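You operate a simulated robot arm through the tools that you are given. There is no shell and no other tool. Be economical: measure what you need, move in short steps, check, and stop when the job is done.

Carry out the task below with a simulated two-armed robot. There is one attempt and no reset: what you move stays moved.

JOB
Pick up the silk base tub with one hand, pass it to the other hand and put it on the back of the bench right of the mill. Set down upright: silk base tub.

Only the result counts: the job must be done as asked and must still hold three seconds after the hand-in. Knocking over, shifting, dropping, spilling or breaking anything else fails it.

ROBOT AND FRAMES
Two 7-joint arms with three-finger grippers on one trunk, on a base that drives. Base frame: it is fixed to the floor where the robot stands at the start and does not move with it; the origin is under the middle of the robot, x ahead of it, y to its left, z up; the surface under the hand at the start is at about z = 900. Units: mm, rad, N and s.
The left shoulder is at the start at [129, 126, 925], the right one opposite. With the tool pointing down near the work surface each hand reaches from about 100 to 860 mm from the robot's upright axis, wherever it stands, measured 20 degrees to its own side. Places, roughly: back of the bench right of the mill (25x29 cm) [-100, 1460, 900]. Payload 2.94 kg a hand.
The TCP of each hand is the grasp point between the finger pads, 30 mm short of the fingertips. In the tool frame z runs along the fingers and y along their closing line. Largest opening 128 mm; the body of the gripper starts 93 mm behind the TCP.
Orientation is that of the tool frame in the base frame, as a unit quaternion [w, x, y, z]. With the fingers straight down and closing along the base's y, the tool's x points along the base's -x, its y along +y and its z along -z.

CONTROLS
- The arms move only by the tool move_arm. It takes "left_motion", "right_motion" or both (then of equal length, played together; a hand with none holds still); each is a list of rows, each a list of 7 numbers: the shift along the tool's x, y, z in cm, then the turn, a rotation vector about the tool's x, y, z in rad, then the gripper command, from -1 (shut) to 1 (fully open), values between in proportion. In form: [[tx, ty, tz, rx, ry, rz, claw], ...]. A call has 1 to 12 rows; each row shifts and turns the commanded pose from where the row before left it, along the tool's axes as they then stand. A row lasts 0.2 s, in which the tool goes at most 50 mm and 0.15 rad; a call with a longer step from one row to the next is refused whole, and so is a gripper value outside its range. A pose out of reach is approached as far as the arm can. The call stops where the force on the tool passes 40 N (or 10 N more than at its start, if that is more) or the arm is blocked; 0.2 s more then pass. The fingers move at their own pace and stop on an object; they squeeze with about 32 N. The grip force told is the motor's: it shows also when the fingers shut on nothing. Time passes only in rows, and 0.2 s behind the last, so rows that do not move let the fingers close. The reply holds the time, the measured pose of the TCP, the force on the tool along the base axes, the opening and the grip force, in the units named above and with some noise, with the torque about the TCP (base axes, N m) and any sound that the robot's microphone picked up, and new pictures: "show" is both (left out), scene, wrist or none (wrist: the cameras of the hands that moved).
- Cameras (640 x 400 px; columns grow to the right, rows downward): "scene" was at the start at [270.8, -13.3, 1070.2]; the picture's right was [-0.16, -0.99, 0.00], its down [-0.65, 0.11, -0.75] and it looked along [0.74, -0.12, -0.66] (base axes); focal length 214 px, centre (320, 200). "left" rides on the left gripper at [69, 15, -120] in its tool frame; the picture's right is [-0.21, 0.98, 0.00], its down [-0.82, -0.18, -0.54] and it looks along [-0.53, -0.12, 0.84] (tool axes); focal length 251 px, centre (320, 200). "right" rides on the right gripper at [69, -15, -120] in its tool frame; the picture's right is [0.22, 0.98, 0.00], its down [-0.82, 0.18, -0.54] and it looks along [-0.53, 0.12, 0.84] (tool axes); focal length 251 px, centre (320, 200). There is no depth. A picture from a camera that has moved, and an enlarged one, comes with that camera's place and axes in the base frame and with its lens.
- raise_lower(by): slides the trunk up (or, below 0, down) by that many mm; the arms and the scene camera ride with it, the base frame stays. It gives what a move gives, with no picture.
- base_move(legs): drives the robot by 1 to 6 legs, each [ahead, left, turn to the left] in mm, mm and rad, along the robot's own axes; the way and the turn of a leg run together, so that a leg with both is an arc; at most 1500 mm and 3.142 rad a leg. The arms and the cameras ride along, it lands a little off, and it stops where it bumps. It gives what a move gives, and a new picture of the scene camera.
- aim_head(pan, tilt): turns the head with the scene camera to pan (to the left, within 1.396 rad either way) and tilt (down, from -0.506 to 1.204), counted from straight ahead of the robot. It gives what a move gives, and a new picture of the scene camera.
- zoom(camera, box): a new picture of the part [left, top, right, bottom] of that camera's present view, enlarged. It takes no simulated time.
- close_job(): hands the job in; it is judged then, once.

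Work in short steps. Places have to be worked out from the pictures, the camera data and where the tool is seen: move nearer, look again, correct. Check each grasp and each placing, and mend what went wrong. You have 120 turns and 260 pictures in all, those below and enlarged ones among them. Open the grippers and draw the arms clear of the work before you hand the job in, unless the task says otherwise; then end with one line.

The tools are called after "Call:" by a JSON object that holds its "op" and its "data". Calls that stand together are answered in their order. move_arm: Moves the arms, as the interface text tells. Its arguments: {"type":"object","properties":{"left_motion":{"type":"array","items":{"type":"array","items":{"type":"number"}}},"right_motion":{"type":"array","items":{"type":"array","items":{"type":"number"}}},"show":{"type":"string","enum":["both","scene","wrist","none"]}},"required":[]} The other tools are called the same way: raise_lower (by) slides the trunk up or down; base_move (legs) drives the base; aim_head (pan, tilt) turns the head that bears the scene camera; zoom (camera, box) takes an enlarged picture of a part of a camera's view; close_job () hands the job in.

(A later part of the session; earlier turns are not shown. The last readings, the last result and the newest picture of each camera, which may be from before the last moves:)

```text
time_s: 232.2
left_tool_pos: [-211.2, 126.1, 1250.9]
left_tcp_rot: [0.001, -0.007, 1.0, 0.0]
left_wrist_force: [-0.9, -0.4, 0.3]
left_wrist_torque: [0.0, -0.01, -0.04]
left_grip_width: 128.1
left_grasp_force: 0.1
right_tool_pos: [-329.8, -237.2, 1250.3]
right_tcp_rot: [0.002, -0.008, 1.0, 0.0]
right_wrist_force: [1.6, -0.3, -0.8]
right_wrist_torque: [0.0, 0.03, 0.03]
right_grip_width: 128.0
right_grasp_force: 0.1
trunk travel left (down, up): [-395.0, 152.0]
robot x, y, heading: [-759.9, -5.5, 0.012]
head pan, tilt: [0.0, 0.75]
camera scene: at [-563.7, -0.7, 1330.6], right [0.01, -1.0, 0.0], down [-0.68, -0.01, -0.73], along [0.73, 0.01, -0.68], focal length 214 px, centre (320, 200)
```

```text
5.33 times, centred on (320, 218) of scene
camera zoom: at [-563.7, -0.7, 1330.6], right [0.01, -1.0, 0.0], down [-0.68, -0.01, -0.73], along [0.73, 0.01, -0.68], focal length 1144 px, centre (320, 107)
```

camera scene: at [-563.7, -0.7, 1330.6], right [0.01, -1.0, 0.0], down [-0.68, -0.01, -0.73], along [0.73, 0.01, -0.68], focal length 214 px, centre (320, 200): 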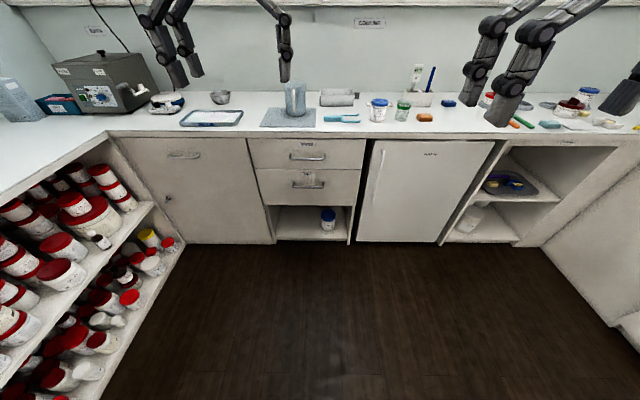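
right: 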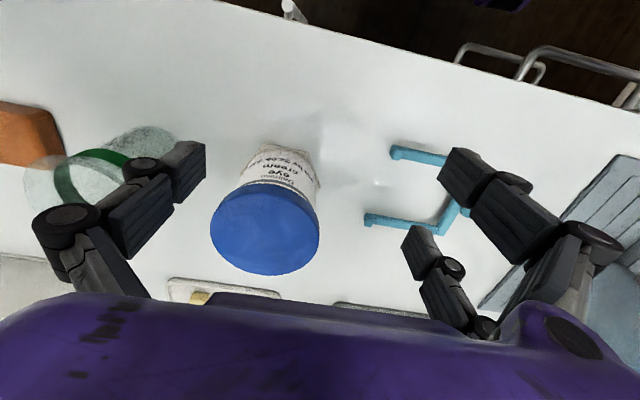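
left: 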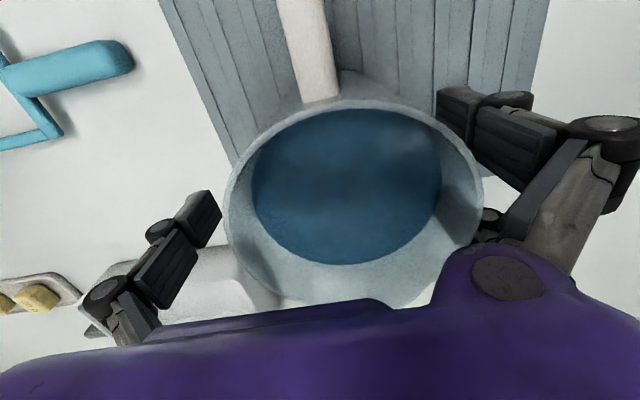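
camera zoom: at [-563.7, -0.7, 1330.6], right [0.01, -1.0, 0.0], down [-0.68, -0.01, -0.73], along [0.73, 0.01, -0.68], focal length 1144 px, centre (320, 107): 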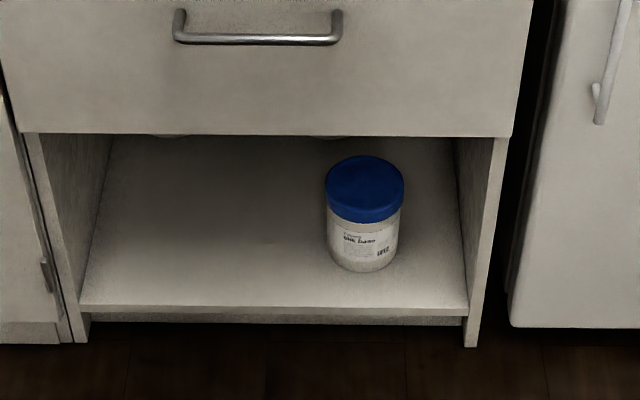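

The tub: centre ≈(476,-47), base z≈96, height ≈140, body ≈90 wide, lid ≈104. I'll grip it with the right hand pitched 30° below horizontal. First, in free space: pitch the right hand and draw the left hand back.

Call:
{"op": "move_arm", "data": {"right_motion": [[0, 0, 0, 0, -0.15, 0, 1], [0, 0, 0, 0, -0.15, 0, 1], [0, 0, 0, 0, -0.15, 0, 1], [0, 0, 0, 0, -0.15, 0, 1], [0, 0, 0, 0, -0.15, 0, 1], [0, 0, 0, 0, -0.15, 0, 1], [0, 0, 0, 0, -0.147, 0, 1]], "left_motion": [[4, 0, 0, 0, 0, 0, 1], [4, 0, 0, 0, 0, 0, 1], [4, 0, 0, 0, 0, 0, 1], [4, 0, 0, 0, 0, 0, 1], [4, 0, 0, 0, 0, 0, 1], [4, 0, 0, 0, 0, 0, 1], [0, 0, 0, 0, 0, 0, 1]], "show": "none"}}

Call:
{"op": "raise_lower", "data": {"by": -390}}

```text
time_s: 233.8
left_tool_pos: [-449.8, 123.0, 1247.9]
left_tcp_rot: [0.0, -0.006, 1.0, 0.0]
left_wrist_force: [0.7, 0.4, -0.3]
left_wrist_torque: [0.03, 0.02, -0.05]
left_grip_width: 128.0
left_grasp_force: 0.1
right_tool_pos: [-298.2, -240.3, 1291.0]
right_tcp_rot: [0.499, -0.008, 0.866, 0.003]
right_wrist_force: [0.3, 0.0, -0.3]
right_wrist_torque: [0.05, 0.02, 0.01]
right_grip_width: 128.2
right_grasp_force: 0.1
right hand out of reach, approached as far as the arm can: row 6, 7
trunk travel left (down, up): [-395.0, 152.0]
robot x, y, heading: [-755.3, -1.2, 0.011]
head pan, tilt: [0.0, 0.75]
```

```text
time_s: 235.2
left_tool_pos: [-445.5, 122.4, 1143.9]
left_tcp_rot: [-0.004, -0.009, 1.0, -0.001]
left_wrist_force: [11.0, -6.7, 12.1]
left_wrist_torque: [0.86, 2.22, 0.46]
left_grip_width: 127.7
left_grasp_force: 0.1
right_tool_pos: [-271.5, -239.9, 1153.8]
right_tcp_rot: [0.457, -0.007, 0.889, 0.003]
right_wrist_force: [-0.7, -0.4, 0.2]
right_wrist_torque: [0.01, 0.02, 0.05]
right_grip_width: 127.7
right_grasp_force: 0.0
trunk travel left (down, up): [-291.0, 257.0]
robot x, y, heading: [-759.3, -2.5, 0.014]
head pan, tilt: [0.0, 0.75]
stopped: the force on the tool passed its limit at 45 N (the readings are from after the stop); the commanded pose is now the measured one
```

The lowering stopped: the left hand touched something (probably the robot's own body). Look at it.

Call:
{"op": "aim_head", "data": {"pan": 0.5, "tilt": 1.0}}

Call:
{"op": "zoom", "data": {"camera": "left", "box": [0, 0, 640, 400]}}

```text
time_s: 236.1
left_tool_pos: [-447.1, 123.7, 1144.5]
left_tcp_rot: [-0.003, -0.008, 1.0, 0.001]
left_wrist_force: [-0.2, 0.8, -0.2]
left_wrist_torque: [0.01, -0.03, -0.02]
left_grip_width: 128.2
left_grasp_force: 0.1
right_tool_pos: [-271.8, -240.2, 1155.5]
right_tcp_rot: [0.457, -0.007, 0.89, 0.003]
right_wrist_force: [-0.5, 0.1, -0.7]
right_wrist_torque: [-0.01, 0.03, 0.01]
right_grip_width: 127.7
right_grasp_force: 0.1
trunk travel left (down, up): [-291.0, 257.0]
robot x, y, heading: [-758.3, -1.8, 0.014]
head pan, tilt: [0.499, 1.0]
camera scene: at [-545.0, 6.1, 1215.7], right [0.1, -0.99, 0.0], down [-0.78, -0.08, -0.63], along [0.62, 0.06, -0.78], focal length 214 px, centre (320, 200)
```

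scene: 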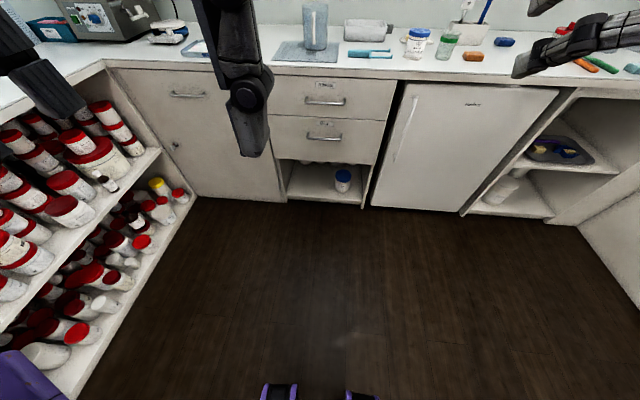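

```text
1.00 times, centred on (320, 200) of left (not enlarged: the box is as wide or as high as the picture)
camera zoom: at [-516.7, 137.4, 1266.1], right [0.2, 0.98, 0.0], down [0.83, -0.17, 0.53], along [0.52, -0.11, -0.85], focal length 251 px, centre (320, 200)
```

zoom: 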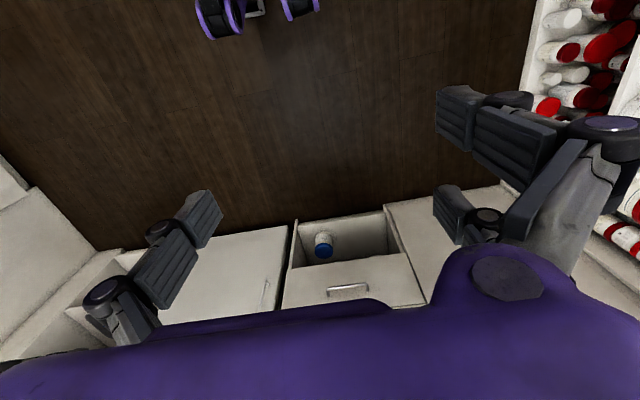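

Left hand seems crowded against the robot's own head/column. Move it forward and outward, then re-aim the head.

Call:
{"op": "move_arm", "data": {"left_motion": [[-4, 2, 0, 0, 0, 0, 1], [-4, 2, 0, 0, 0, 0, 1], [-4, 2, 0, 0, 0, 0, 1], [-4, 2, 0, 0, 0, 0, 1], [-2, 2, 0, 0, 0, 0, 1]], "show": "none"}}

Call:
{"op": "aim_head", "data": {"pan": 0.5, "tilt": 0.8}}

Call:
{"op": "raise_lower", "data": {"by": -285}}

```text
time_s: 237.3
left_tool_pos: [-268.9, 225.0, 1143.5]
left_tcp_rot: [-0.003, -0.007, 1.0, 0.0]
left_wrist_force: [-0.3, -0.2, 0.3]
left_wrist_torque: [-0.02, 0.01, 0.01]
left_grip_width: 127.8
left_grasp_force: 0.1
right_tool_pos: [-271.5, -240.6, 1155.0]
right_tcp_rot: [0.458, -0.007, 0.889, 0.003]
right_wrist_force: [-0.2, 0.4, -0.8]
right_wrist_torque: [0.01, -0.01, -0.01]
right_grip_width: 128.0
right_grasp_force: 0.1
trunk travel left (down, up): [-291.0, 257.0]
robot x, y, heading: [-760.1, -0.6, 0.014]
head pan, tilt: [0.499, 1.0]
```

```text
time_s: 238.0
left_tool_pos: [-268.6, 225.0, 1144.0]
left_tcp_rot: [-0.004, -0.007, 1.0, 0.001]
left_wrist_force: [-0.1, -0.7, -0.5]
left_wrist_torque: [0.0, 0.02, -0.02]
left_grip_width: 128.2
left_grasp_force: 0.1
right_tool_pos: [-272.2, -242.1, 1154.6]
right_tcp_rot: [0.457, -0.007, 0.889, 0.003]
right_wrist_force: [0.4, 0.7, -0.6]
right_wrist_torque: [-0.01, 0.0, 0.0]
right_grip_width: 128.1
right_grasp_force: 0.1
trunk travel left (down, up): [-291.0, 257.0]
robot x, y, heading: [-757.8, -2.3, 0.014]
head pan, tilt: [0.499, 0.799]
camera scene: at [-539.3, 13.2, 1226.5], right [0.18, -0.98, 0.0], down [-0.68, -0.12, -0.73], along [0.71, 0.13, -0.69], focal length 214 px, centre (320, 200)
```

scene: 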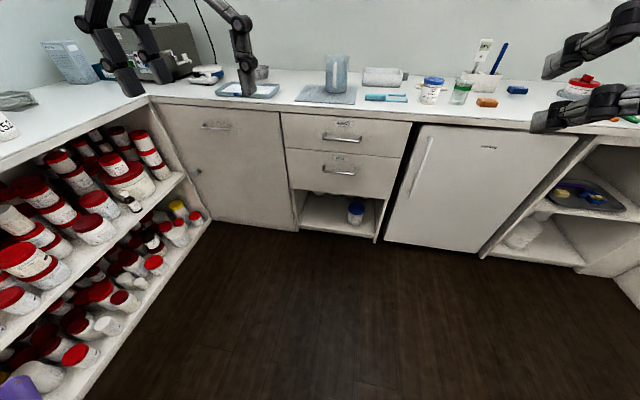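

```text
time_s: 240.9
left_tool_pos: [-269.4, 226.3, 858.5]
left_tcp_rot: [-0.004, -0.006, 1.0, 0.001]
left_wrist_force: [0.6, -0.1, 0.5]
left_wrist_torque: [-0.02, 0.01, -0.02]
left_grip_width: 127.7
left_grasp_force: 0.0
right_tool_pos: [-190.6, -241.2, 786.8]
right_tcp_rot: [0.36, -0.005, 0.933, 0.003]
right_wrist_force: [0.3, 0.2, -0.3]
right_wrist_torque: [-0.03, 0.0, 0.01]
right_grip_width: 128.1
right_grasp_force: 0.0
trunk travel left (down, up): [-6.0, 542.0]
robot x, y, heading: [-760.9, -3.8, 0.017]
head pan, tilt: [0.499, 0.799]
```

Trunk is down. Right hand pitch drifted to 48°; I set it back to 30° and lower the hand with the arm.

Call:
{"op": "move_arm", "data": {"right_motion": [[0, 0, 0, 0, -0.15, 0, 1], [0, 0, 0, 0, -0.16, 0, 1], [4.33, 0, 2.5, 0, 0, 0, 1], [4.33, 0, 2.5, 0, 0, 0, 1], [4.33, 0, 2.5, 0, 0, 0, 1], [4.33, 0, 2.5, 0, 0, 0, 1], [4.33, 0, 2.5, 0, 0, 0, 1], [4.33, 0, 2.5, 0, 0, 0, 1]], "show": "none"}}

```text
refused: row 2 steps farther than a row can; nothing moved
```

Call:
{"op": "move_arm", "data": {"right_motion": [[0, 0, 0, 0, -0.15, 0, 1], [0, 0, 0, 0, -0.15, 0, 1], [4.3, 0, 2.5, 0, 0, 0, 1], [4.3, 0, 2.5, 0, 0, 0, 1], [4.3, 0, 2.5, 0, 0, 0, 1], [4.3, 0, 2.5, 0, 0, 0, 1], [4.3, 0, 2.5, 0, 0, 0, 1], [4.3, 0, 2.5, 0, 0, 0, 1]], "show": "none"}}

```text
time_s: 242.7
left_tool_pos: [-268.4, 226.7, 859.7]
left_tcp_rot: [-0.003, -0.007, 1.0, 0.001]
left_wrist_force: [0.8, 0.1, 0.9]
left_wrist_torque: [0.0, 0.04, 0.02]
left_grip_width: 127.9
left_grasp_force: 0.1
right_tool_pos: [-127.5, -264.4, 769.5]
right_tcp_rot: [0.466, -0.005, 0.885, 0.003]
right_wrist_force: [-0.1, -0.1, -0.4]
right_wrist_torque: [0.0, 0.01, -0.04]
right_grip_width: 128.0
right_grasp_force: 0.1
right hand out of reach, approached as far as the arm can: row 1, 2, 3, 4, 5, 6, 7, 8
trunk travel left (down, up): [-6.0, 542.0]
robot x, y, heading: [-759.5, 0.1, 0.009]
head pan, tilt: [0.499, 0.799]
```

The arm reports out of reach; let me look at its configuration.

Call:
{"op": "aim_head", "data": {"pan": -0.7, "tilt": 0.9}}

```text
time_s: 244.1
left_tool_pos: [-268.7, 224.8, 859.4]
left_tcp_rot: [-0.002, -0.008, 1.0, 0.001]
left_wrist_force: [-0.1, -0.2, 1.2]
left_wrist_torque: [-0.01, -0.02, 0.01]
left_grip_width: 128.2
left_grasp_force: 0.1
right_tool_pos: [-127.8, -265.5, 769.5]
right_tcp_rot: [0.465, -0.006, 0.885, 0.004]
right_wrist_force: [0.1, -0.2, -0.3]
right_wrist_torque: [-0.03, 0.02, 0.0]
right_grip_width: 127.8
right_grasp_force: 0.1
trunk travel left (down, up): [-6.0, 542.0]
robot x, y, heading: [-760.5, -1.3, 0.017]
head pan, tilt: [-0.7, 0.901]
camera scene: at [-450.5, -17.8, 922.8], right [-0.22, -0.98, 0.0], down [-0.72, 0.16, -0.67], along [0.66, -0.15, -0.74], focal length 214 px, centre (320, 200)
```

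scene: 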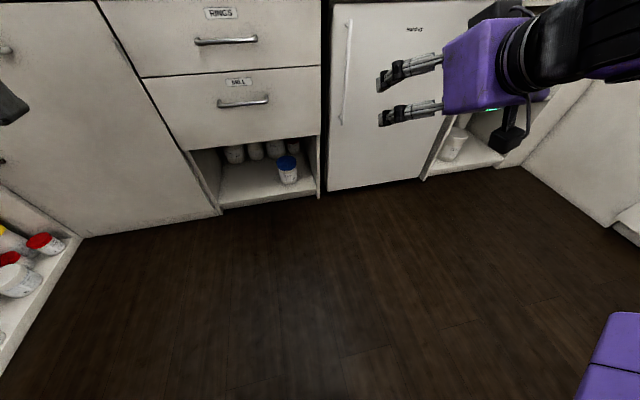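

The commanded pose is probably too close to the shoulder to fold into. I continue down and forward, with slightly steeper pitch, where the arm has room.

Call:
{"op": "move_arm", "data": {"right_motion": [[-1, 0, 3, 0, 0.15, 0, 1], [4.4, 0, 2.27, 0, 0, 0, 1], [4.4, 0, 2.27, 0, 0, 0, 1], [4.4, 0, 2.27, 0, 0, 0, 1], [4.4, 0, 2.27, 0, 0, 0, 1], [4.4, 0, 2.27, 0, 0, 0, 1], [0, 0, 0, 0, 0, 0, 1], [0, 0, 0, 0, 0, 0, 1]], "show": "scene"}}

```text
time_s: 245.9
left_tool_pos: [-268.5, 224.7, 858.8]
left_tcp_rot: [-0.004, -0.007, 1.0, 0.001]
left_wrist_force: [0.4, 0.5, -0.5]
left_wrist_torque: [0.0, 0.01, -0.01]
left_grip_width: 128.1
left_grasp_force: 0.0
right_tool_pos: [-147.7, -265.6, 569.6]
right_tcp_rot: [0.393, -0.006, 0.919, 0.005]
right_wrist_force: [0.7, 0.5, -0.5]
right_wrist_torque: [0.01, -0.03, -0.01]
right_grip_width: 127.9
right_grasp_force: 0.0
right hand out of reach, approached as far as the arm can: row 5
trunk travel left (down, up): [-6.0, 542.0]
robot x, y, heading: [-758.8, -3.7, 0.014]
head pan, tilt: [-0.7, 0.901]
camera scene: at [-465.1, -47.7, 921.8], right [-0.6, -0.8, 0.0], down [-0.6, 0.45, -0.66], along [0.53, -0.4, -0.75], focal length 214 px, centre (320, 200)
```

scene: 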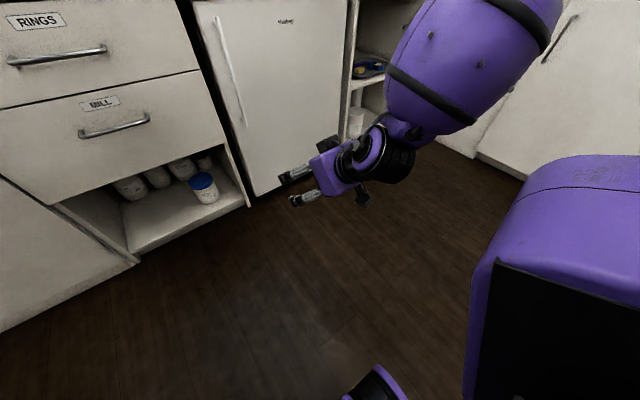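

Call:
{"op": "move_arm", "data": {"right_motion": [[0, 0, 0, 0, 0, 0, 1], [0, 0, 0, 0, 0, 0, 1]], "show": "none"}}

```text
time_s: 246.5
left_tool_pos: [-268.1, 224.9, 858.5]
left_tcp_rot: [-0.003, -0.007, 1.0, 0.0]
left_wrist_force: [-1.0, 0.2, 0.0]
left_wrist_torque: [0.0, -0.02, 0.0]
left_grip_width: 128.3
left_grasp_force: 0.0
right_tool_pos: [-147.7, -265.3, 569.7]
right_tcp_rot: [0.394, -0.006, 0.919, 0.005]
right_wrist_force: [-0.1, 0.6, 0.2]
right_wrist_torque: [-0.02, -0.01, 0.03]
right_grip_width: 128.0
right_grasp_force: 0.1
trunk travel left (down, up): [-6.0, 542.0]
robot x, y, heading: [-758.3, -3.8, 0.016]
head pan, tilt: [-0.7, 0.901]
```

Commanded pose equals the measured one. Continue down 250 mm, then flatten the pitch.

Call:
{"op": "move_arm", "data": {"right_motion": [[3.6, 0, 3.4, 0, 0, 0, 1], [3.6, 0, 3.4, 0, 0, 0, 1], [3.6, 0, 3.4, 0, 0, 0, 1], [3.6, 0, 3.4, 0, 0, 0, 1], [3.6, 0, 3.4, 0, 0, 0, 1], [0, 0, 0, 0, -0.12, 0, 1], [0, 0, 0, 0, -0.12, 0, 1]], "show": "none"}}

```text
time_s: 248.1
left_tool_pos: [-269.5, 225.4, 858.4]
left_tcp_rot: [-0.004, -0.007, 1.0, 0.001]
left_wrist_force: [0.5, -0.5, 0.0]
left_wrist_torque: [0.03, 0.02, -0.05]
left_grip_width: 128.0
left_grasp_force: 0.1
right_tool_pos: [-146.0, -268.2, 328.3]
right_tcp_rot: [0.507, -0.006, 0.862, 0.006]
right_wrist_force: [-0.3, -0.5, -0.6]
right_wrist_torque: [0.02, 0.0, 0.02]
right_grip_width: 127.8
right_grasp_force: 0.0
right hand out of reach, approached as far as the arm can: row 7
trunk travel left (down, up): [-6.0, 542.0]
robot x, y, heading: [-760.3, -4.5, 0.011]
head pan, tilt: [-0.7, 0.901]
```

Pitch is now 29°. Lower to working height ≈160.

Call:
{"op": "move_arm", "data": {"right_motion": [[4.3, 0, 2.4, 0, 0, 0, 1], [4.3, 0, 2.4, 0, 0, 0, 1], [4.3, 0, 2.4, 0, 0, 0, 1], [1.5, 0, 0.85, 0, 0, 0, 1]], "show": "wrist"}}

```text
time_s: 249.1
left_tool_pos: [-269.1, 224.2, 859.1]
left_tcp_rot: [-0.003, -0.006, 1.0, 0.001]
left_wrist_force: [0.4, 0.2, 0.5]
left_wrist_torque: [-0.02, -0.03, 0.0]
left_grip_width: 127.8
left_grasp_force: 0.1
right_tool_pos: [-136.8, -314.2, 309.5]
right_tcp_rot: [0.504, -0.006, 0.863, 0.005]
right_wrist_force: [-0.2, -0.4, 0.1]
right_wrist_torque: [0.0, 0.02, -0.03]
right_grip_width: 127.9
right_grasp_force: 0.0
right hand out of reach, approached as far as the arm can: row 1, 2, 3, 4
trunk travel left (down, up): [-6.0, 542.0]
robot x, y, heading: [-755.7, -5.2, 0.009]
head pan, tilt: [-0.7, 0.901]
camera right: at [-275.0, -330.2, 307.3], right [-0.12, 0.98, -0.18], down [-0.07, 0.18, 0.98], along [0.99, 0.13, 0.05], focal length 251 px, centre (320, 200)
```

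right: 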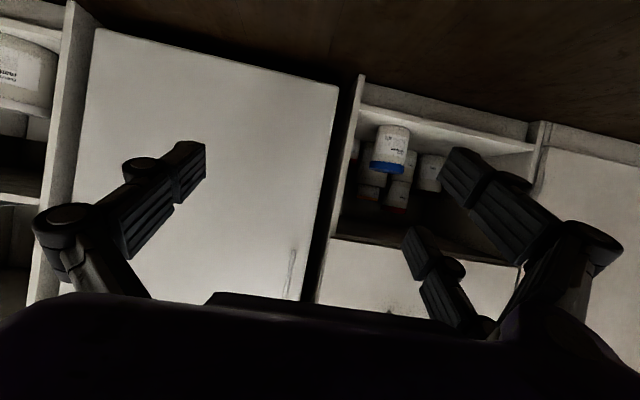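

Limited by the wrist here. Extend further forward (forearm less steep), then lower.

Call:
{"op": "move_arm", "data": {"right_motion": [[-2.2, 2, 4, 0, 0.05, 0, 1], [-2.2, 2, 4, 0, 0.05, 0, 1], [-2.2, 0, 4, 0, 0, 0, 1], [4.1, 0, 2.8, 0, 0, 0, 1], [4.1, 0, 2.8, 0, 0, 0, 1], [3, 0, 2.1, 0, 0, 0, 1]], "show": "none"}}

```text
time_s: 250.5
left_tool_pos: [-269.0, 225.2, 859.9]
left_tcp_rot: [-0.003, -0.007, 1.0, 0.001]
left_wrist_force: [0.3, -0.1, 0.3]
left_wrist_torque: [-0.01, 0.04, -0.02]
left_grip_width: 128.0
left_grasp_force: 0.1
right_tool_pos: [-35.8, -316.2, 298.4]
right_tcp_rot: [0.461, -0.006, 0.887, 0.005]
right_wrist_force: [-0.1, -0.6, 0.8]
right_wrist_torque: [0.0, 0.0, 0.02]
right_grip_width: 128.0
right_grasp_force: 0.2
right hand out of reach, approached as far as the arm can: row 2, 3, 4, 5, 6
trunk travel left (down, up): [-6.0, 542.0]
robot x, y, heading: [-757.1, -0.6, 0.017]
head pan, tilt: [-0.7, 0.901]
```

Try steeper pitch (≈48°) and go down, to see what limits.

Call:
{"op": "move_arm", "data": {"right_motion": [[0, 0, 0, 0, 0.12, 0, 1], [0, 0, 0, 0, 0.12, 0, 1], [3.3, 0, 3.7, 0, 0, 0, 1], [3.3, 0, 3.7, 0, 0, 0, 1], [3.3, 0, 3.7, 0, 0, 0, 1]], "show": "scene"}}

```text
time_s: 251.7
left_tool_pos: [-268.9, 225.3, 859.9]
left_tcp_rot: [-0.004, -0.007, 1.0, 0.0]
left_wrist_force: [0.1, 0.3, 0.5]
left_wrist_torque: [-0.02, -0.02, -0.03]
left_grip_width: 128.0
left_grasp_force: 0.1
right_tool_pos: [-71.4, -337.0, 251.8]
right_tcp_rot: [0.351, -0.006, 0.936, 0.004]
right_wrist_force: [0.2, 0.0, 0.1]
right_wrist_torque: [0.0, -0.03, 0.01]
right_grip_width: 128.0
right_grasp_force: 0.0
right hand out of reach, approached as far as the arm can: row 3, 4, 5
trunk travel left (down, up): [-6.0, 542.0]
robot x, y, heading: [-758.8, -1.1, 0.013]
head pan, tilt: [-0.7, 0.901]
camera scene: at [-459.9, -46.3, 927.5], right [-0.56, -0.83, 0.0], down [-0.58, 0.39, -0.71], along [0.59, -0.4, -0.7], focal length 214 px, centre (320, 200)
```

scene: 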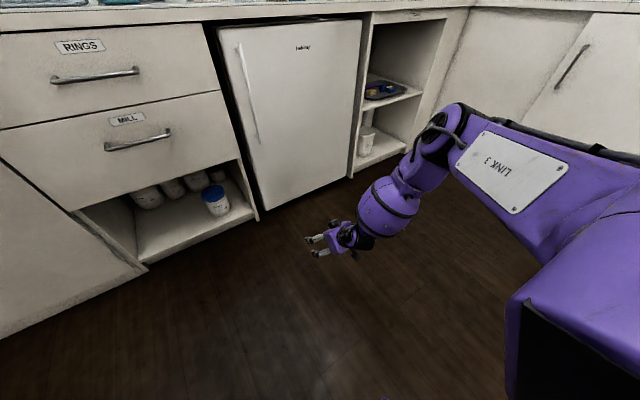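

The elbow is up and outward. Test whether further outward (−y) the hand can go lower.

Call:
{"op": "move_arm", "data": {"right_motion": [[0, -4, 0, 0, 0, 0, 1], [0, -4, 0, 0, 0, 0, 1], [0, -4, 0, 0, 0, 0, 1], [3.3, 0, 3.7, 0, 0, 0, 1], [3.3, 0, 3.7, 0, 0, 0, 1]], "show": "none"}}

```text
time_s: 252.9
left_tool_pos: [-268.1, 225.4, 859.9]
left_tcp_rot: [-0.004, -0.007, 1.0, 0.001]
left_wrist_force: [0.0, 0.8, 0.6]
left_wrist_torque: [0.0, -0.01, -0.02]
left_grip_width: 128.1
left_grasp_force: 0.0
right_tool_pos: [-87.8, -427.9, 239.3]
right_tcp_rot: [0.352, -0.006, 0.936, 0.001]
right_wrist_force: [-0.4, -0.5, 0.4]
right_wrist_torque: [-0.02, 0.01, 0.0]
right_grip_width: 128.0
right_grasp_force: 0.2
right hand out of reach, approached as far as the arm can: row 3, 4, 5
trunk travel left (down, up): [-6.0, 542.0]
robot x, y, heading: [-757.3, -4.4, 0.018]
head pan, tilt: [-0.7, 0.901]
```

Analysis: the upper arm can't drop below horizontal, so the forearm hangs vertically and the wrist bends little outward. Fix: point the hand sideways (to the robot's right) and turn the base so its right side faces the cabinet. First raise the hand, tool down, and spin it 90° so the closing line will be horizontal with the camera above.

Call:
{"op": "move_arm", "data": {"right_motion": [[-3.3, 0, -3.7, 0, 0.12, 0, 1], [-2.8, 0, -4.0, 0, 0.12, 0, 1], [-2.3, 0, -4.3, 0, 0.12, 0, 1], [-1.8, 0, -4.5, 0, 0.12, 0, 1], [-1.2, 0, -4.7, 0, 0.12, 0, 1], [-0.6, 0, -4.8, 0, 0.12, 0, 1], [0, 0, 0, 0, 0, -0.15, 1], [0, 0, 0, 0, 0, -0.15, 1], [0, 0, 0, 0, 0, -0.15, 1], [0, 0, 0, 0, 0, -0.15, 1], [0, 0, 0, 0, 0, -0.15, 1], [0, 0, 0, 0, 0, -0.15, 1]], "show": "none"}}

Call:
{"op": "move_arm", "data": {"right_motion": [[0, 0, 0, 0, 0, -0.15, 1], [0, 0, 0, 0, 0, -0.15, 1], [0, 0, 0, 0, 0, -0.15, 1], [0, 0, 0, 0, 0, -0.15, 1], [0, 0, 0, 0, 0, -0.07, 1]], "show": "none"}}

```text
time_s: 255.5
left_tool_pos: [-269.0, 224.8, 859.5]
left_tcp_rot: [-0.004, -0.007, 1.0, 0.001]
left_wrist_force: [-0.7, 0.7, -0.3]
left_wrist_torque: [0.01, 0.0, 0.0]
left_grip_width: 128.0
left_grasp_force: 0.1
right_tool_pos: [-85.3, -438.0, 529.4]
right_tcp_rot: [0.0, -0.442, 0.897, 0.0]
right_wrist_force: [0.3, 0.1, 0.0]
right_wrist_torque: [0.02, 0.01, 0.01]
right_grip_width: 127.9
right_grasp_force: 0.0
right hand out of reach, approached as far as the arm can: row 6
trunk travel left (down, up): [-6.0, 542.0]
robot x, y, heading: [-760.3, -2.3, 0.017]
head pan, tilt: [-0.7, 0.901]
```

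```text
time_s: 256.7
left_tool_pos: [-268.6, 225.9, 859.7]
left_tcp_rot: [-0.004, -0.007, 1.0, 0.001]
left_wrist_force: [0.9, 0.8, -0.6]
left_wrist_torque: [0.0, -0.01, 0.02]
left_grip_width: 127.9
left_grasp_force: 0.0
right_tool_pos: [-83.5, -438.9, 530.6]
right_tcp_rot: [-0.001, 0.713, -0.701, 0.0]
right_wrist_force: [0.1, 0.1, 0.0]
right_wrist_torque: [-0.01, 0.03, -0.01]
right_grip_width: 127.8
right_grasp_force: 0.1
trunk travel left (down, up): [-6.0, 542.0]
robot x, y, heading: [-757.7, -0.8, 0.01]
head pan, tilt: [-0.7, 0.901]
```

Spin reached. Now tilt the fingers to point to the robot's right by 70°.

Call:
{"op": "move_arm", "data": {"right_motion": [[0, 0, 0, 0, 0.15, 0, 1], [0, 0, 0, 0, 0.15, 0, 1], [0, 0, 0, 0, 0.15, 0, 1], [0, 0, 0, 0, 0.15, 0, 1], [0, 0, 0, 0, 0.15, 0, 1], [0, 0, 0, 0, 0.15, 0, 1], [0, 0, 0, 0, 0.15, 0, 1], [0, 0, 0, 0, 0.15, 0, 1]], "show": "none"}}

```text
time_s: 258.5
left_tool_pos: [-268.7, 224.9, 859.5]
left_tcp_rot: [-0.005, -0.007, 1.0, 0.002]
left_wrist_force: [0.5, -0.1, -0.2]
left_wrist_torque: [-0.01, 0.01, 0.01]
left_grip_width: 128.0
left_grasp_force: 0.0
right_tool_pos: [-84.4, -439.2, 531.0]
right_tcp_rot: [0.397, 0.587, -0.581, 0.401]
right_wrist_force: [1.3, 1.7, 2.0]
right_wrist_torque: [0.0, 0.01, -0.04]
right_grip_width: 127.5
right_grasp_force: 0.2
trunk travel left (down, up): [-6.0, 542.0]
robot x, y, heading: [-760.7, -6.2, 0.014]
head pan, tilt: [-0.7, 0.901]
```

Works: fingers point right, 21° below horizontal, camera above. Now lower the hand.

Call:
{"op": "move_arm", "data": {"right_motion": [[-4.6, 0, 1.8, 0, 0, 0, 1], [-4.6, 0, 1.8, 0, 0, 0, 1], [-4.6, 0, 1.8, 0, 0, 0, 1], [-4.6, 0, 1.8, 0, 0, 0, 1], [-4.6, 0, 1.8, 0, 0, 0, 1], [-4.6, 0, 1.8, 0, 0, 0, 1], [-4.6, 0, 1.8, 0, 0, 0, 1]], "show": "scene"}}

```text
time_s: 260.1
left_tool_pos: [-268.7, 224.9, 859.6]
left_tcp_rot: [-0.004, -0.007, 1.0, 0.001]
left_wrist_force: [-0.3, -0.5, -0.2]
left_wrist_torque: [0.04, -0.01, 0.0]
left_grip_width: 127.8
left_grasp_force: 0.1
right_tool_pos: [-188.9, -531.1, 365.4]
right_tcp_rot: [0.395, 0.589, -0.581, 0.4]
right_wrist_force: [-0.5, 0.4, -0.6]
right_wrist_torque: [0.01, 0.0, -0.02]
right_grip_width: 127.8
right_grasp_force: 0.2
right hand out of reach, approached as far as the arm can: row 1, 2, 3, 4, 5, 6, 7
trunk travel left (down, up): [-6.0, 542.0]
robot x, y, heading: [-758.4, -4.4, 0.01]
head pan, tilt: [-0.7, 0.901]
camera scene: at [-460.8, -50.9, 931.1], right [-0.6, -0.8, 0.0], down [-0.53, 0.4, -0.74], along [0.59, -0.45, -0.67], focal length 214 px, centre (320, 200)
```

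scene: 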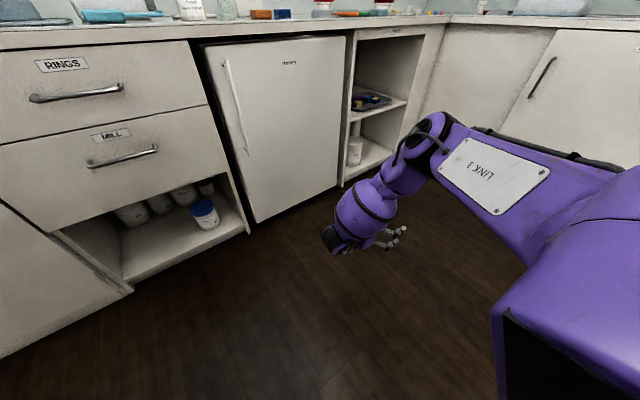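

The wrist is too far from the shoulder for a vertical forearm. Bring the hand closer in (towards rel. (500,-420)), then lower.

Call:
{"op": "move_arm", "data": {"right_motion": [[-1.2, 2.3, -3.1, 0, 0, 0, 1], [-1.2, 2.3, -3.1, 0, 0, 0, 1], [-1.2, 2.3, -3.1, 0, 0, 0, 1], [-4.6, 0, 1.8, 0, 0, 0, 1], [-4.6, 0, 1.8, 0, 0, 0, 1], [-4.6, 0, 1.8, 0, 0, 0, 1]], "show": "scene"}}

```text
time_s: 261.5
left_tool_pos: [-269.1, 225.2, 859.0]
left_tcp_rot: [-0.004, -0.007, 1.0, 0.001]
left_wrist_force: [-0.1, -0.5, -0.2]
left_wrist_torque: [0.0, -0.03, -0.01]
left_grip_width: 127.8
left_grasp_force: 0.1
right_tool_pos: [-247.7, -510.5, 356.6]
right_tcp_rot: [0.396, 0.589, -0.58, 0.4]
right_wrist_force: [-0.4, -0.5, -0.5]
right_wrist_torque: [-0.02, -0.01, -0.03]
right_grip_width: 127.8
right_grasp_force: 0.1
right hand out of reach, approached as far as the arm can: row 1, 2, 3, 4, 5, 6
trunk travel left (down, up): [-6.0, 542.0]
robot x, y, heading: [-755.2, -4.1, 0.011]
head pan, tilt: [-0.7, 0.901]
camera scene: at [-460.7, -50.5, 930.8], right [-0.6, -0.8, 0.0], down [-0.54, 0.4, -0.74], along [0.59, -0.44, -0.67], focal length 214 px, centre (320, 200)
```

scene: 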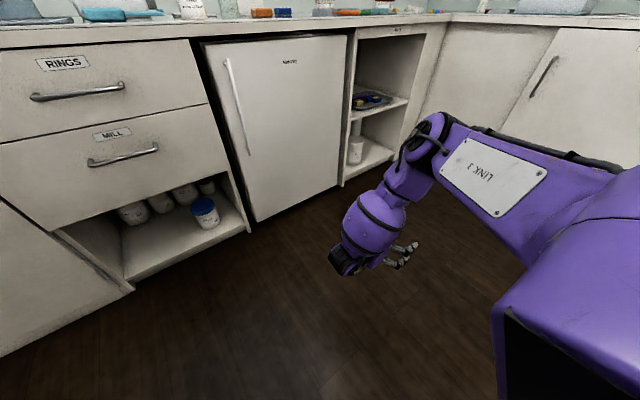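

Wrist height bottoms out at ≈465 regardless (upper arm is limited to horizontal), so TCP height ≈ 465−300·sin(pitch): pitch ≈50° gives z≈235, enough to grip the lid with the fingertip half; the tub can then be drawn forward and regripped steeper. Forward-facing posture is simpler, so I undo the sideways turn.

Call:
{"op": "move_arm", "data": {"right_motion": [[4.6, 0, -1.8, 0, 0, 0, 1], [4.6, 0, -1.8, 0, 0, 0, 1], [4.6, 0, -1.8, 0, 0, 0, 1], [4.6, 0, -1.8, 0, 0, 0, 1], [0, 0, 0, 0, -0.15, 0, 1], [0, 0, 0, 0, -0.15, 0, 1], [0, 0, 0, 0, -0.15, 0, 1], [0, 0, 0, 0, -0.15, 0, 1], [0, 0, 0, 0, -0.15, 0, 1], [0, 0, 0, 0, -0.15, 0, 1], [0, 0, 0, 0, -0.15, 0, 1], [0, 0, 0, 0, -0.15, 0, 1]], "show": "none"}}

Call:
{"op": "move_arm", "data": {"right_motion": [[0, 0, 0, 0, 0, 0.15, 1], [0, 0, 0, 0, 0, 0.15, 1], [0, 0, 0, 0, 0, 0.15, 1], [0, 0, 0, 0, 0, 0.15, 1], [0, 0, 0, 0, 0, 0.15, 1], [0, 0, 0, 0, 0, 0.15, 1], [0, 0, 0, 0, 0, 0.15, 1], [0, 0, 0, 0, 0, 0.15, 1], [0, 0, 0, 0, 0, 0.15, 1], [0, 0, 0, 0, 0, 0.15, 1], [0, 0, 0, 0, 0, 0.07, 1]], "show": "none"}}

```text
time_s: 264.1
left_tool_pos: [-268.7, 225.6, 859.4]
left_tcp_rot: [-0.003, -0.007, 1.0, 0.002]
left_wrist_force: [-0.3, 0.3, -0.7]
left_wrist_torque: [0.03, 0.01, 0.05]
left_grip_width: 128.1
left_grasp_force: 0.1
right_tool_pos: [-246.6, -511.7, 553.5]
right_tcp_rot: [-0.002, 0.711, -0.703, -0.001]
right_wrist_force: [0.2, 0.7, 0.1]
right_wrist_torque: [0.01, 0.03, 0.02]
right_grip_width: 128.1
right_grasp_force: 0.1
trunk travel left (down, up): [-6.0, 542.0]
robot x, y, heading: [-758.9, -2.3, 0.017]
head pan, tilt: [-0.7, 0.901]
```

```text
time_s: 266.5
left_tool_pos: [-269.1, 224.9, 860.2]
left_tcp_rot: [-0.003, -0.008, 1.0, 0.001]
left_wrist_force: [0.0, 0.0, 0.9]
left_wrist_torque: [0.0, -0.02, 0.0]
left_grip_width: 128.1
left_grasp_force: 0.1
right_tool_pos: [-239.4, -588.5, 518.8]
right_tcp_rot: [0.002, -0.009, 1.0, 0.001]
right_wrist_force: [-1.5, 0.6, 0.2]
right_wrist_torque: [0.02, 0.0, -0.02]
right_grip_width: 127.9
right_grasp_force: 0.1
right hand out of reach, approached as far as the arm can: row 9, 10, 11
trunk travel left (down, up): [-6.0, 542.0]
robot x, y, heading: [-760.5, -2.2, 0.018]
head pan, tilt: [-0.7, 0.901]
```

Move the hand inward/forward and pitch to 50°.

Call:
{"op": "move_arm", "data": {"right_motion": [[-2.5, 4, 0, 0, 0, 0, 1], [-2.5, 4, 0, 0, 0, 0, 1], [-2.5, 4, 0, 0, 0, 0, 1], [-2.5, 4, 0, 0, 0, 0, 1], [-2.5, 4, 0, 0, 0, 0, 1], [-2.5, 4, 0, 0, 0, 0, 1], [0, 0, 0, 0, -0.14, 0, 1], [0, 0, 0, 0, -0.14, 0, 1], [0, 0, 0, 0, -0.14, 0, 1], [0, 0, 0, 0, -0.14, 0, 1], [0, 0, 0, 0, -0.14, 0, 1]], "show": "none"}}

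Call:
{"op": "move_arm", "data": {"right_motion": [[3.1, 0, 3.7, 0, 0, 0, 1], [3.1, 0, 3.7, 0, 0, 0, 1], [3.1, 0, 3.7, 0, 0, 0, 1], [3.1, 0, 3.7, 0, 0, 0, 1], [3.1, 0, 3.7, 0, 0, 0, 1], [1.6, 0, 1.9, 0, 0, 0, 1]], "show": "none"}}

```text
time_s: 268.9
left_tool_pos: [-268.3, 225.2, 859.1]
left_tcp_rot: [-0.004, -0.007, 1.0, 0.001]
left_wrist_force: [-0.3, -0.2, -0.5]
left_wrist_torque: [-0.02, 0.02, -0.01]
left_grip_width: 128.0
left_grasp_force: 0.0
right_tool_pos: [-50.1, -454.5, 447.0]
right_tcp_rot: [0.344, -0.007, 0.939, 0.004]
right_wrist_force: [0.6, 0.3, 0.6]
right_wrist_torque: [0.02, -0.01, -0.02]
right_grip_width: 127.8
right_grasp_force: 0.1
right hand out of reach, approached as far as the arm can: row 1, 2, 3, 4, 5, 6
trunk travel left (down, up): [-6.0, 542.0]
robot x, y, heading: [-760.7, -3.9, 0.018]
head pan, tilt: [-0.7, 0.901]
```

```text
time_s: 270.3
left_tool_pos: [-268.7, 225.5, 859.1]
left_tcp_rot: [-0.004, -0.007, 1.0, 0.001]
left_wrist_force: [0.1, 0.3, -0.5]
left_wrist_torque: [-0.01, -0.02, 0.02]
left_grip_width: 127.9
left_grasp_force: 0.0
right_tool_pos: [-49.1, -454.0, 178.5]
right_tcp_rot: [0.343, -0.006, 0.939, 0.003]
right_wrist_force: [0.8, 1.1, 0.0]
right_wrist_torque: [0.03, 0.02, 0.0]
right_grip_width: 127.8
right_grasp_force: 0.1
trunk travel left (down, up): [-6.0, 542.0]
robot x, y, heading: [-762.6, -3.2, 0.015]
head pan, tilt: [-0.7, 0.901]
```

Reached z=178 at pitch 50° with no limit in this configuration. Try flattening to ~38° and lowering to z≈155.

Call:
{"op": "move_arm", "data": {"right_motion": [[0, 0, 0, 0, -0.1, 0, 1], [0, 0, 0, 0, -0.1, 0, 1], [1.9, 0, 1.5, 0, 0, 0, 1]], "show": "wrist"}}

```text
time_s: 271.1
left_tool_pos: [-268.3, 224.4, 858.4]
left_tcp_rot: [-0.004, -0.006, 1.0, 0.0]
left_wrist_force: [-0.1, -0.1, 0.3]
left_wrist_torque: [0.01, 0.02, 0.02]
left_grip_width: 128.0
left_grasp_force: 0.0
right_tool_pos: [-48.8, -454.2, 154.6]
right_tcp_rot: [0.435, -0.006, 0.9, 0.004]
right_wrist_force: [-0.8, 0.1, 0.6]
right_wrist_torque: [0.01, 0.03, 0.03]
right_grip_width: 127.7
right_grasp_force: 0.0
trunk travel left (down, up): [-6.0, 542.0]
robot x, y, heading: [-756.2, -2.6, 0.013]
head pan, tilt: [-0.7, 0.901]
camera right: at [-186.0, -471.2, 175.6], right [-0.15, 0.98, -0.17], down [0.09, 0.18, 0.98], along [0.99, 0.13, -0.11], focal length 251 px, centre (320, 200)
```

right: 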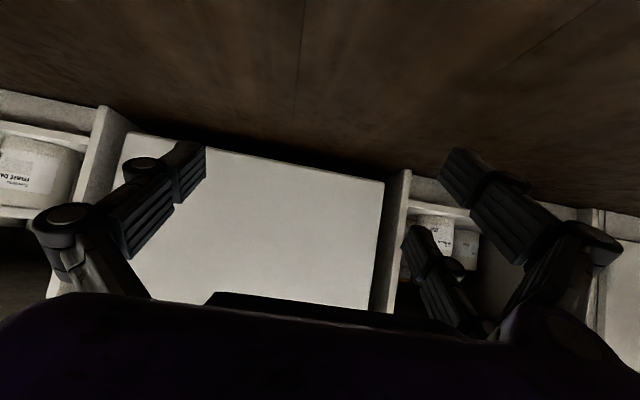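

Great: TCP at rel (708,-451,155), pitch 38°. Now position the base so the hand lines up with the tub (y=-47), stopping short.

Call:
{"op": "base_move", "data": {"legs": [[0, 400, -0.013], [330, 0, 0]]}}

Call:
{"op": "aim_head", "data": {"pan": -0.8, "tilt": 0.8}}

Call:
{"op": "zoom", "data": {"camera": "right", "box": [160, 60, 480, 260]}}

```text
time_s: 277.0
left_tool_pos: [61.9, 625.5, 858.8]
left_tcp_rot: [-0.003, 0.0, 1.0, 0.001]
left_wrist_force: [0.3, -0.8, 0.1]
left_wrist_torque: [-0.05, 0.0, 0.02]
left_grip_width: 127.9
left_grasp_force: 0.1
right_tool_pos: [272.1, -56.3, 155.8]
right_tcp_rot: [0.434, -0.001, 0.901, 0.002]
right_wrist_force: [-0.5, 0.6, -0.1]
right_wrist_torque: [0.02, -0.02, 0.0]
right_grip_width: 128.1
right_grasp_force: 0.1
trunk travel left (down, up): [-6.0, 542.0]
robot x, y, heading: [-434.3, 399.4, -0.0]
head pan, tilt: [-0.7, 0.901]
camera scene: at [-142.2, 354.1, 917.5], right [-0.64, -0.77, 0.0], down [-0.6, 0.5, -0.62], along [0.48, -0.4, -0.78], focal length 214 px, centre (320, 200)
```

scene: 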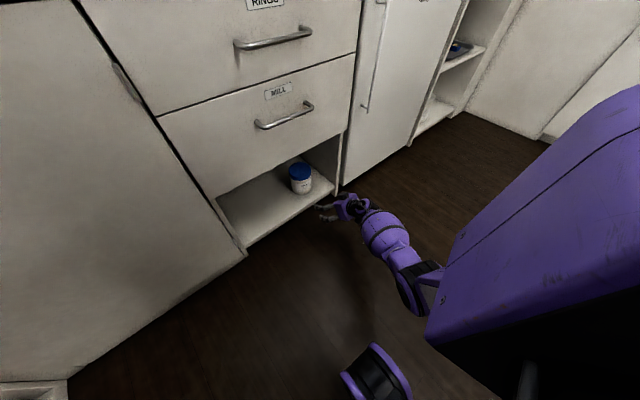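

```text
time_s: 277.7
left_tool_pos: [61.7, 624.8, 859.4]
left_tcp_rot: [-0.003, -0.001, 1.0, 0.0]
left_wrist_force: [-0.3, 0.1, 0.7]
left_wrist_torque: [0.0, -0.01, 0.03]
left_grip_width: 128.1
left_grasp_force: 0.0
right_tool_pos: [272.4, -57.7, 155.2]
right_tcp_rot: [0.434, 0.001, 0.901, 0.001]
right_wrist_force: [0.0, 0.1, 0.7]
right_wrist_torque: [0.02, 0.01, 0.0]
right_grip_width: 127.8
right_grasp_force: 0.1
trunk travel left (down, up): [-6.0, 542.0]
robot x, y, heading: [-429.1, 399.0, 0.002]
head pan, tilt: [-0.799, 0.799]
camera scene: at [-143.9, 344.9, 925.5], right [-0.72, -0.7, 0.0], down [-0.5, 0.51, -0.7], along [0.49, -0.5, -0.72], focal length 214 px, centre (320, 200)
```

scene: 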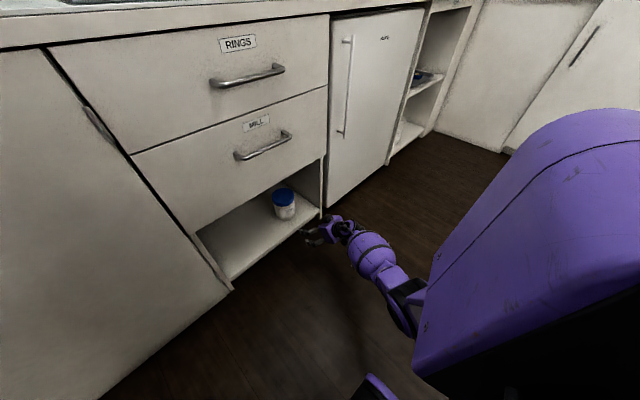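

```text
2.00 times, centred on (320, 160) of right
camera zoom: at [135.4, -72.2, 175.8], right [-0.14, 0.98, -0.17], down [0.09, 0.18, 0.98], along [0.99, 0.12, -0.11], focal length 503 px, centre (320, 280)
```

zoom: 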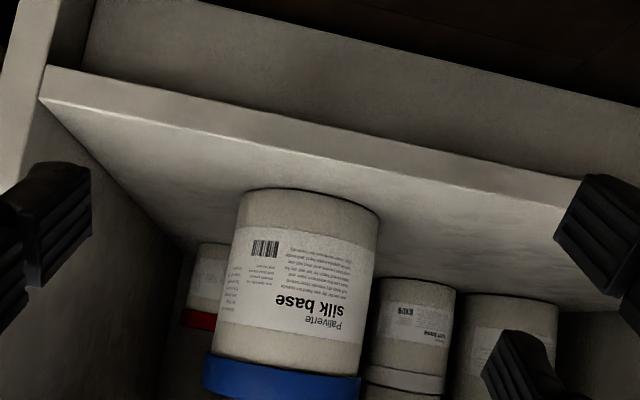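

Refined: shelf top z≈82, tub centre ≈(490,-43), body ≈100 wide, z 82–193, lid to 221. Shift the hand +14 mm in y, then drive ahead 120 and look again.

Call:
{"op": "move_arm", "data": {"right_motion": [[0, 1.4, 0, 0, 0, 0, 1]], "show": "none"}}

Call:
{"op": "base_move", "data": {"legs": [[115, 0, 0]]}}

Call:
{"op": "zoom", "data": {"camera": "right", "box": [0, 0, 640, 400]}}

Call:
{"op": "zoom", "data": {"camera": "scene", "box": [190, 150, 350, 250]}}

```text
time_s: 278.1
left_tool_pos: [61.1, 626.1, 858.9]
left_tcp_rot: [-0.004, -0.001, 1.0, 0.001]
left_wrist_force: [0.2, 0.2, 0.3]
left_wrist_torque: [0.01, -0.03, -0.03]
left_grip_width: 128.2
left_grasp_force: 0.1
right_tool_pos: [272.3, -42.7, 155.4]
right_tcp_rot: [0.435, 0.0, 0.9, 0.001]
right_wrist_force: [-0.2, 0.4, -0.1]
right_wrist_torque: [0.02, 0.03, 0.03]
right_grip_width: 128.0
right_grasp_force: 0.1
trunk travel left (down, up): [-6.0, 542.0]
robot x, y, heading: [-428.1, 403.1, 0.001]
head pan, tilt: [-0.799, 0.799]
```

```text
time_s: 279.3
left_tool_pos: [176.6, 625.9, 859.6]
left_tcp_rot: [-0.003, -0.001, 1.0, 0.002]
left_wrist_force: [-0.3, -0.9, 0.0]
left_wrist_torque: [0.01, 0.03, -0.03]
left_grip_width: 127.9
left_grasp_force: 0.1
right_tool_pos: [384.8, -43.0, 154.9]
right_tcp_rot: [0.435, 0.0, 0.901, 0.0]
right_wrist_force: [-0.1, 0.0, 0.1]
right_wrist_torque: [0.03, -0.01, -0.01]
right_grip_width: 127.8
right_grasp_force: 0.0
trunk travel left (down, up): [-6.0, 542.0]
robot x, y, heading: [-315.6, 400.7, 0.003]
head pan, tilt: [-0.799, 0.799]
camera scene: at [-29.0, 344.7, 925.4], right [-0.72, -0.7, 0.0], down [-0.5, 0.51, -0.7], along [0.49, -0.5, -0.72], focal length 214 px, centre (320, 200)
```

scene: 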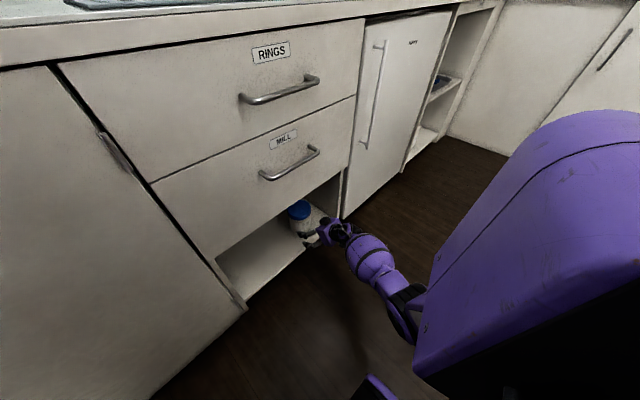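

```text
1.00 times, centred on (320, 200) of right (not enlarged: the box is as wide or as high as the picture)
camera zoom: at [249.1, -57.9, 175.5], right [-0.13, 0.98, -0.17], down [0.09, 0.18, 0.98], along [0.99, 0.12, -0.11], focal length 251 px, centre (320, 200)
```

zoom: 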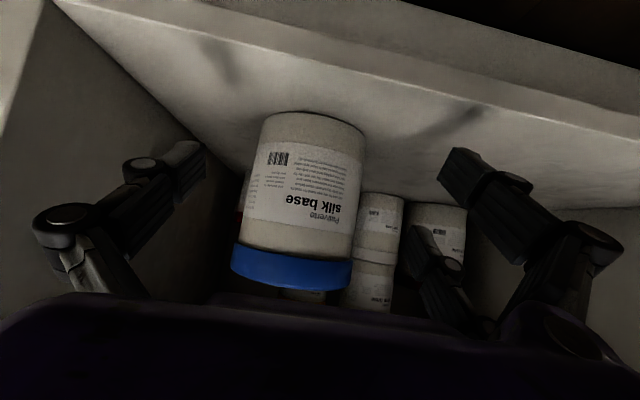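

```text
4.00 times, centred on (270, 200) of scene
camera zoom: at [-29.0, 344.7, 925.4], right [-0.72, -0.7, 0.0], down [-0.5, 0.51, -0.7], along [0.49, -0.5, -0.72], focal length 858 px, centre (520, 200)
```

zoom: 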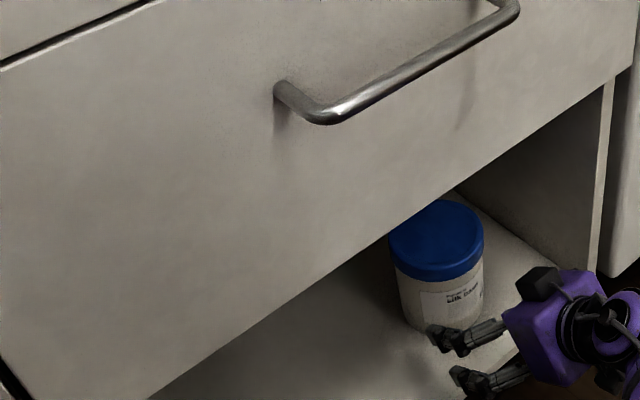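

Width scaling between the views gives the centre at x≈478, y≈-46. Drive ahead ~87 so the TCP sits just short of the tub axis.

Call:
{"op": "base_move", "data": {"legs": [[87, -2, 0]]}}

Call:
{"op": "zoom", "data": {"camera": "right", "box": [0, 0, 640, 400]}}

```text
time_s: 280.4
left_tool_pos: [263.9, 623.3, 859.6]
left_tcp_rot: [-0.004, 0.0, 1.0, 0.001]
left_wrist_force: [0.1, -0.2, -0.7]
left_wrist_torque: [0.02, 0.02, 0.0]
left_grip_width: 128.2
left_grasp_force: 0.0
right_tool_pos: [473.8, -45.1, 153.9]
right_tcp_rot: [0.434, 0.0, 0.901, 0.001]
right_wrist_force: [-0.8, 0.8, -0.3]
right_wrist_torque: [-0.03, 0.0, -0.01]
right_grip_width: 128.1
right_grasp_force: 0.0
trunk travel left (down, up): [-6.0, 542.0]
robot x, y, heading: [-227.1, 398.2, -0.003]
head pan, tilt: [-0.799, 0.799]
camera scene: at [58.8, 342.7, 925.4], right [-0.72, -0.7, 0.0], down [-0.5, 0.51, -0.7], along [0.49, -0.5, -0.72], focal length 214 px, centre (320, 200)
```

scene: 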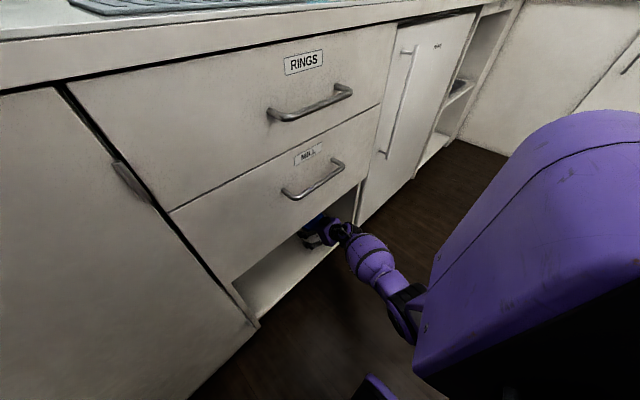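

```text
1.00 times, centred on (320, 200) of right (not enlarged: the box is as wide or as high as the picture)
camera zoom: at [336.7, -60.0, 175.4], right [-0.13, 0.98, -0.17], down [0.09, 0.18, 0.98], along [0.99, 0.12, -0.11], focal length 251 px, centre (320, 200)
```

zoom: 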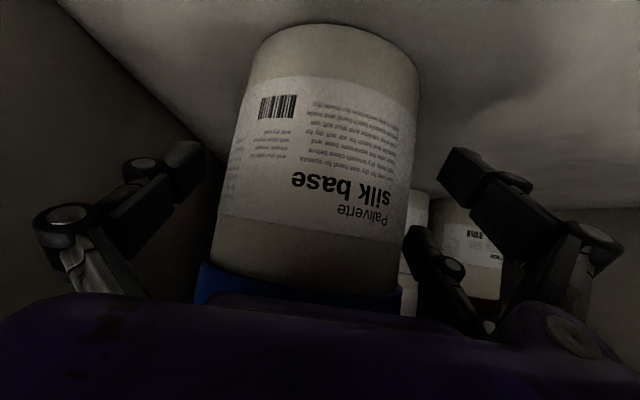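

The fingers straddle the body with no contact. Close the right gripper.

Call:
{"op": "move_arm", "data": {"right_motion": [[0, 0, 0, 0, 0, 0, 0.5], [0, 0, 0, 0, 0, 0, 0], [0, 0, 0, 0, 0, 0, -1], [0, 0, 0, 0, 0, 0, -1], [0, 0, 0, 0, 0, 0, -1]], "show": "wrist"}}

```text
time_s: 281.6
left_tool_pos: [264.8, 622.2, 859.2]
left_tcp_rot: [-0.003, 0.0, 1.0, 0.001]
left_wrist_force: [-0.2, 0.6, 0.0]
left_wrist_torque: [0.01, 0.0, 0.02]
left_grip_width: 128.0
left_grasp_force: 0.0
right_tool_pos: [473.0, -45.0, 155.3]
right_tcp_rot: [0.435, 0.0, 0.901, 0.0]
right_wrist_force: [-2.4, -1.5, 2.2]
right_wrist_torque: [-0.54, 0.21, -0.17]
right_grip_width: 101.3
right_grasp_force: 32.4
trunk travel left (down, up): [-6.0, 542.0]
robot x, y, heading: [-229.9, 398.2, -0.005]
head pan, tilt: [-0.799, 0.799]
camera right: at [336.5, -60.4, 175.9], right [-0.13, 0.98, -0.17], down [0.09, 0.18, 0.98], along [0.99, 0.12, -0.11], focal length 251 px, centre (320, 200)
```

right: 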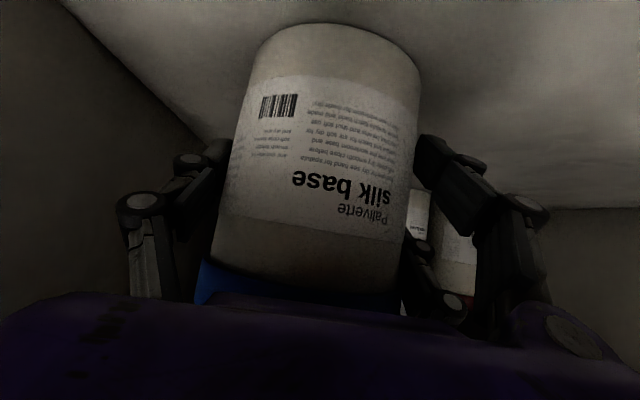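

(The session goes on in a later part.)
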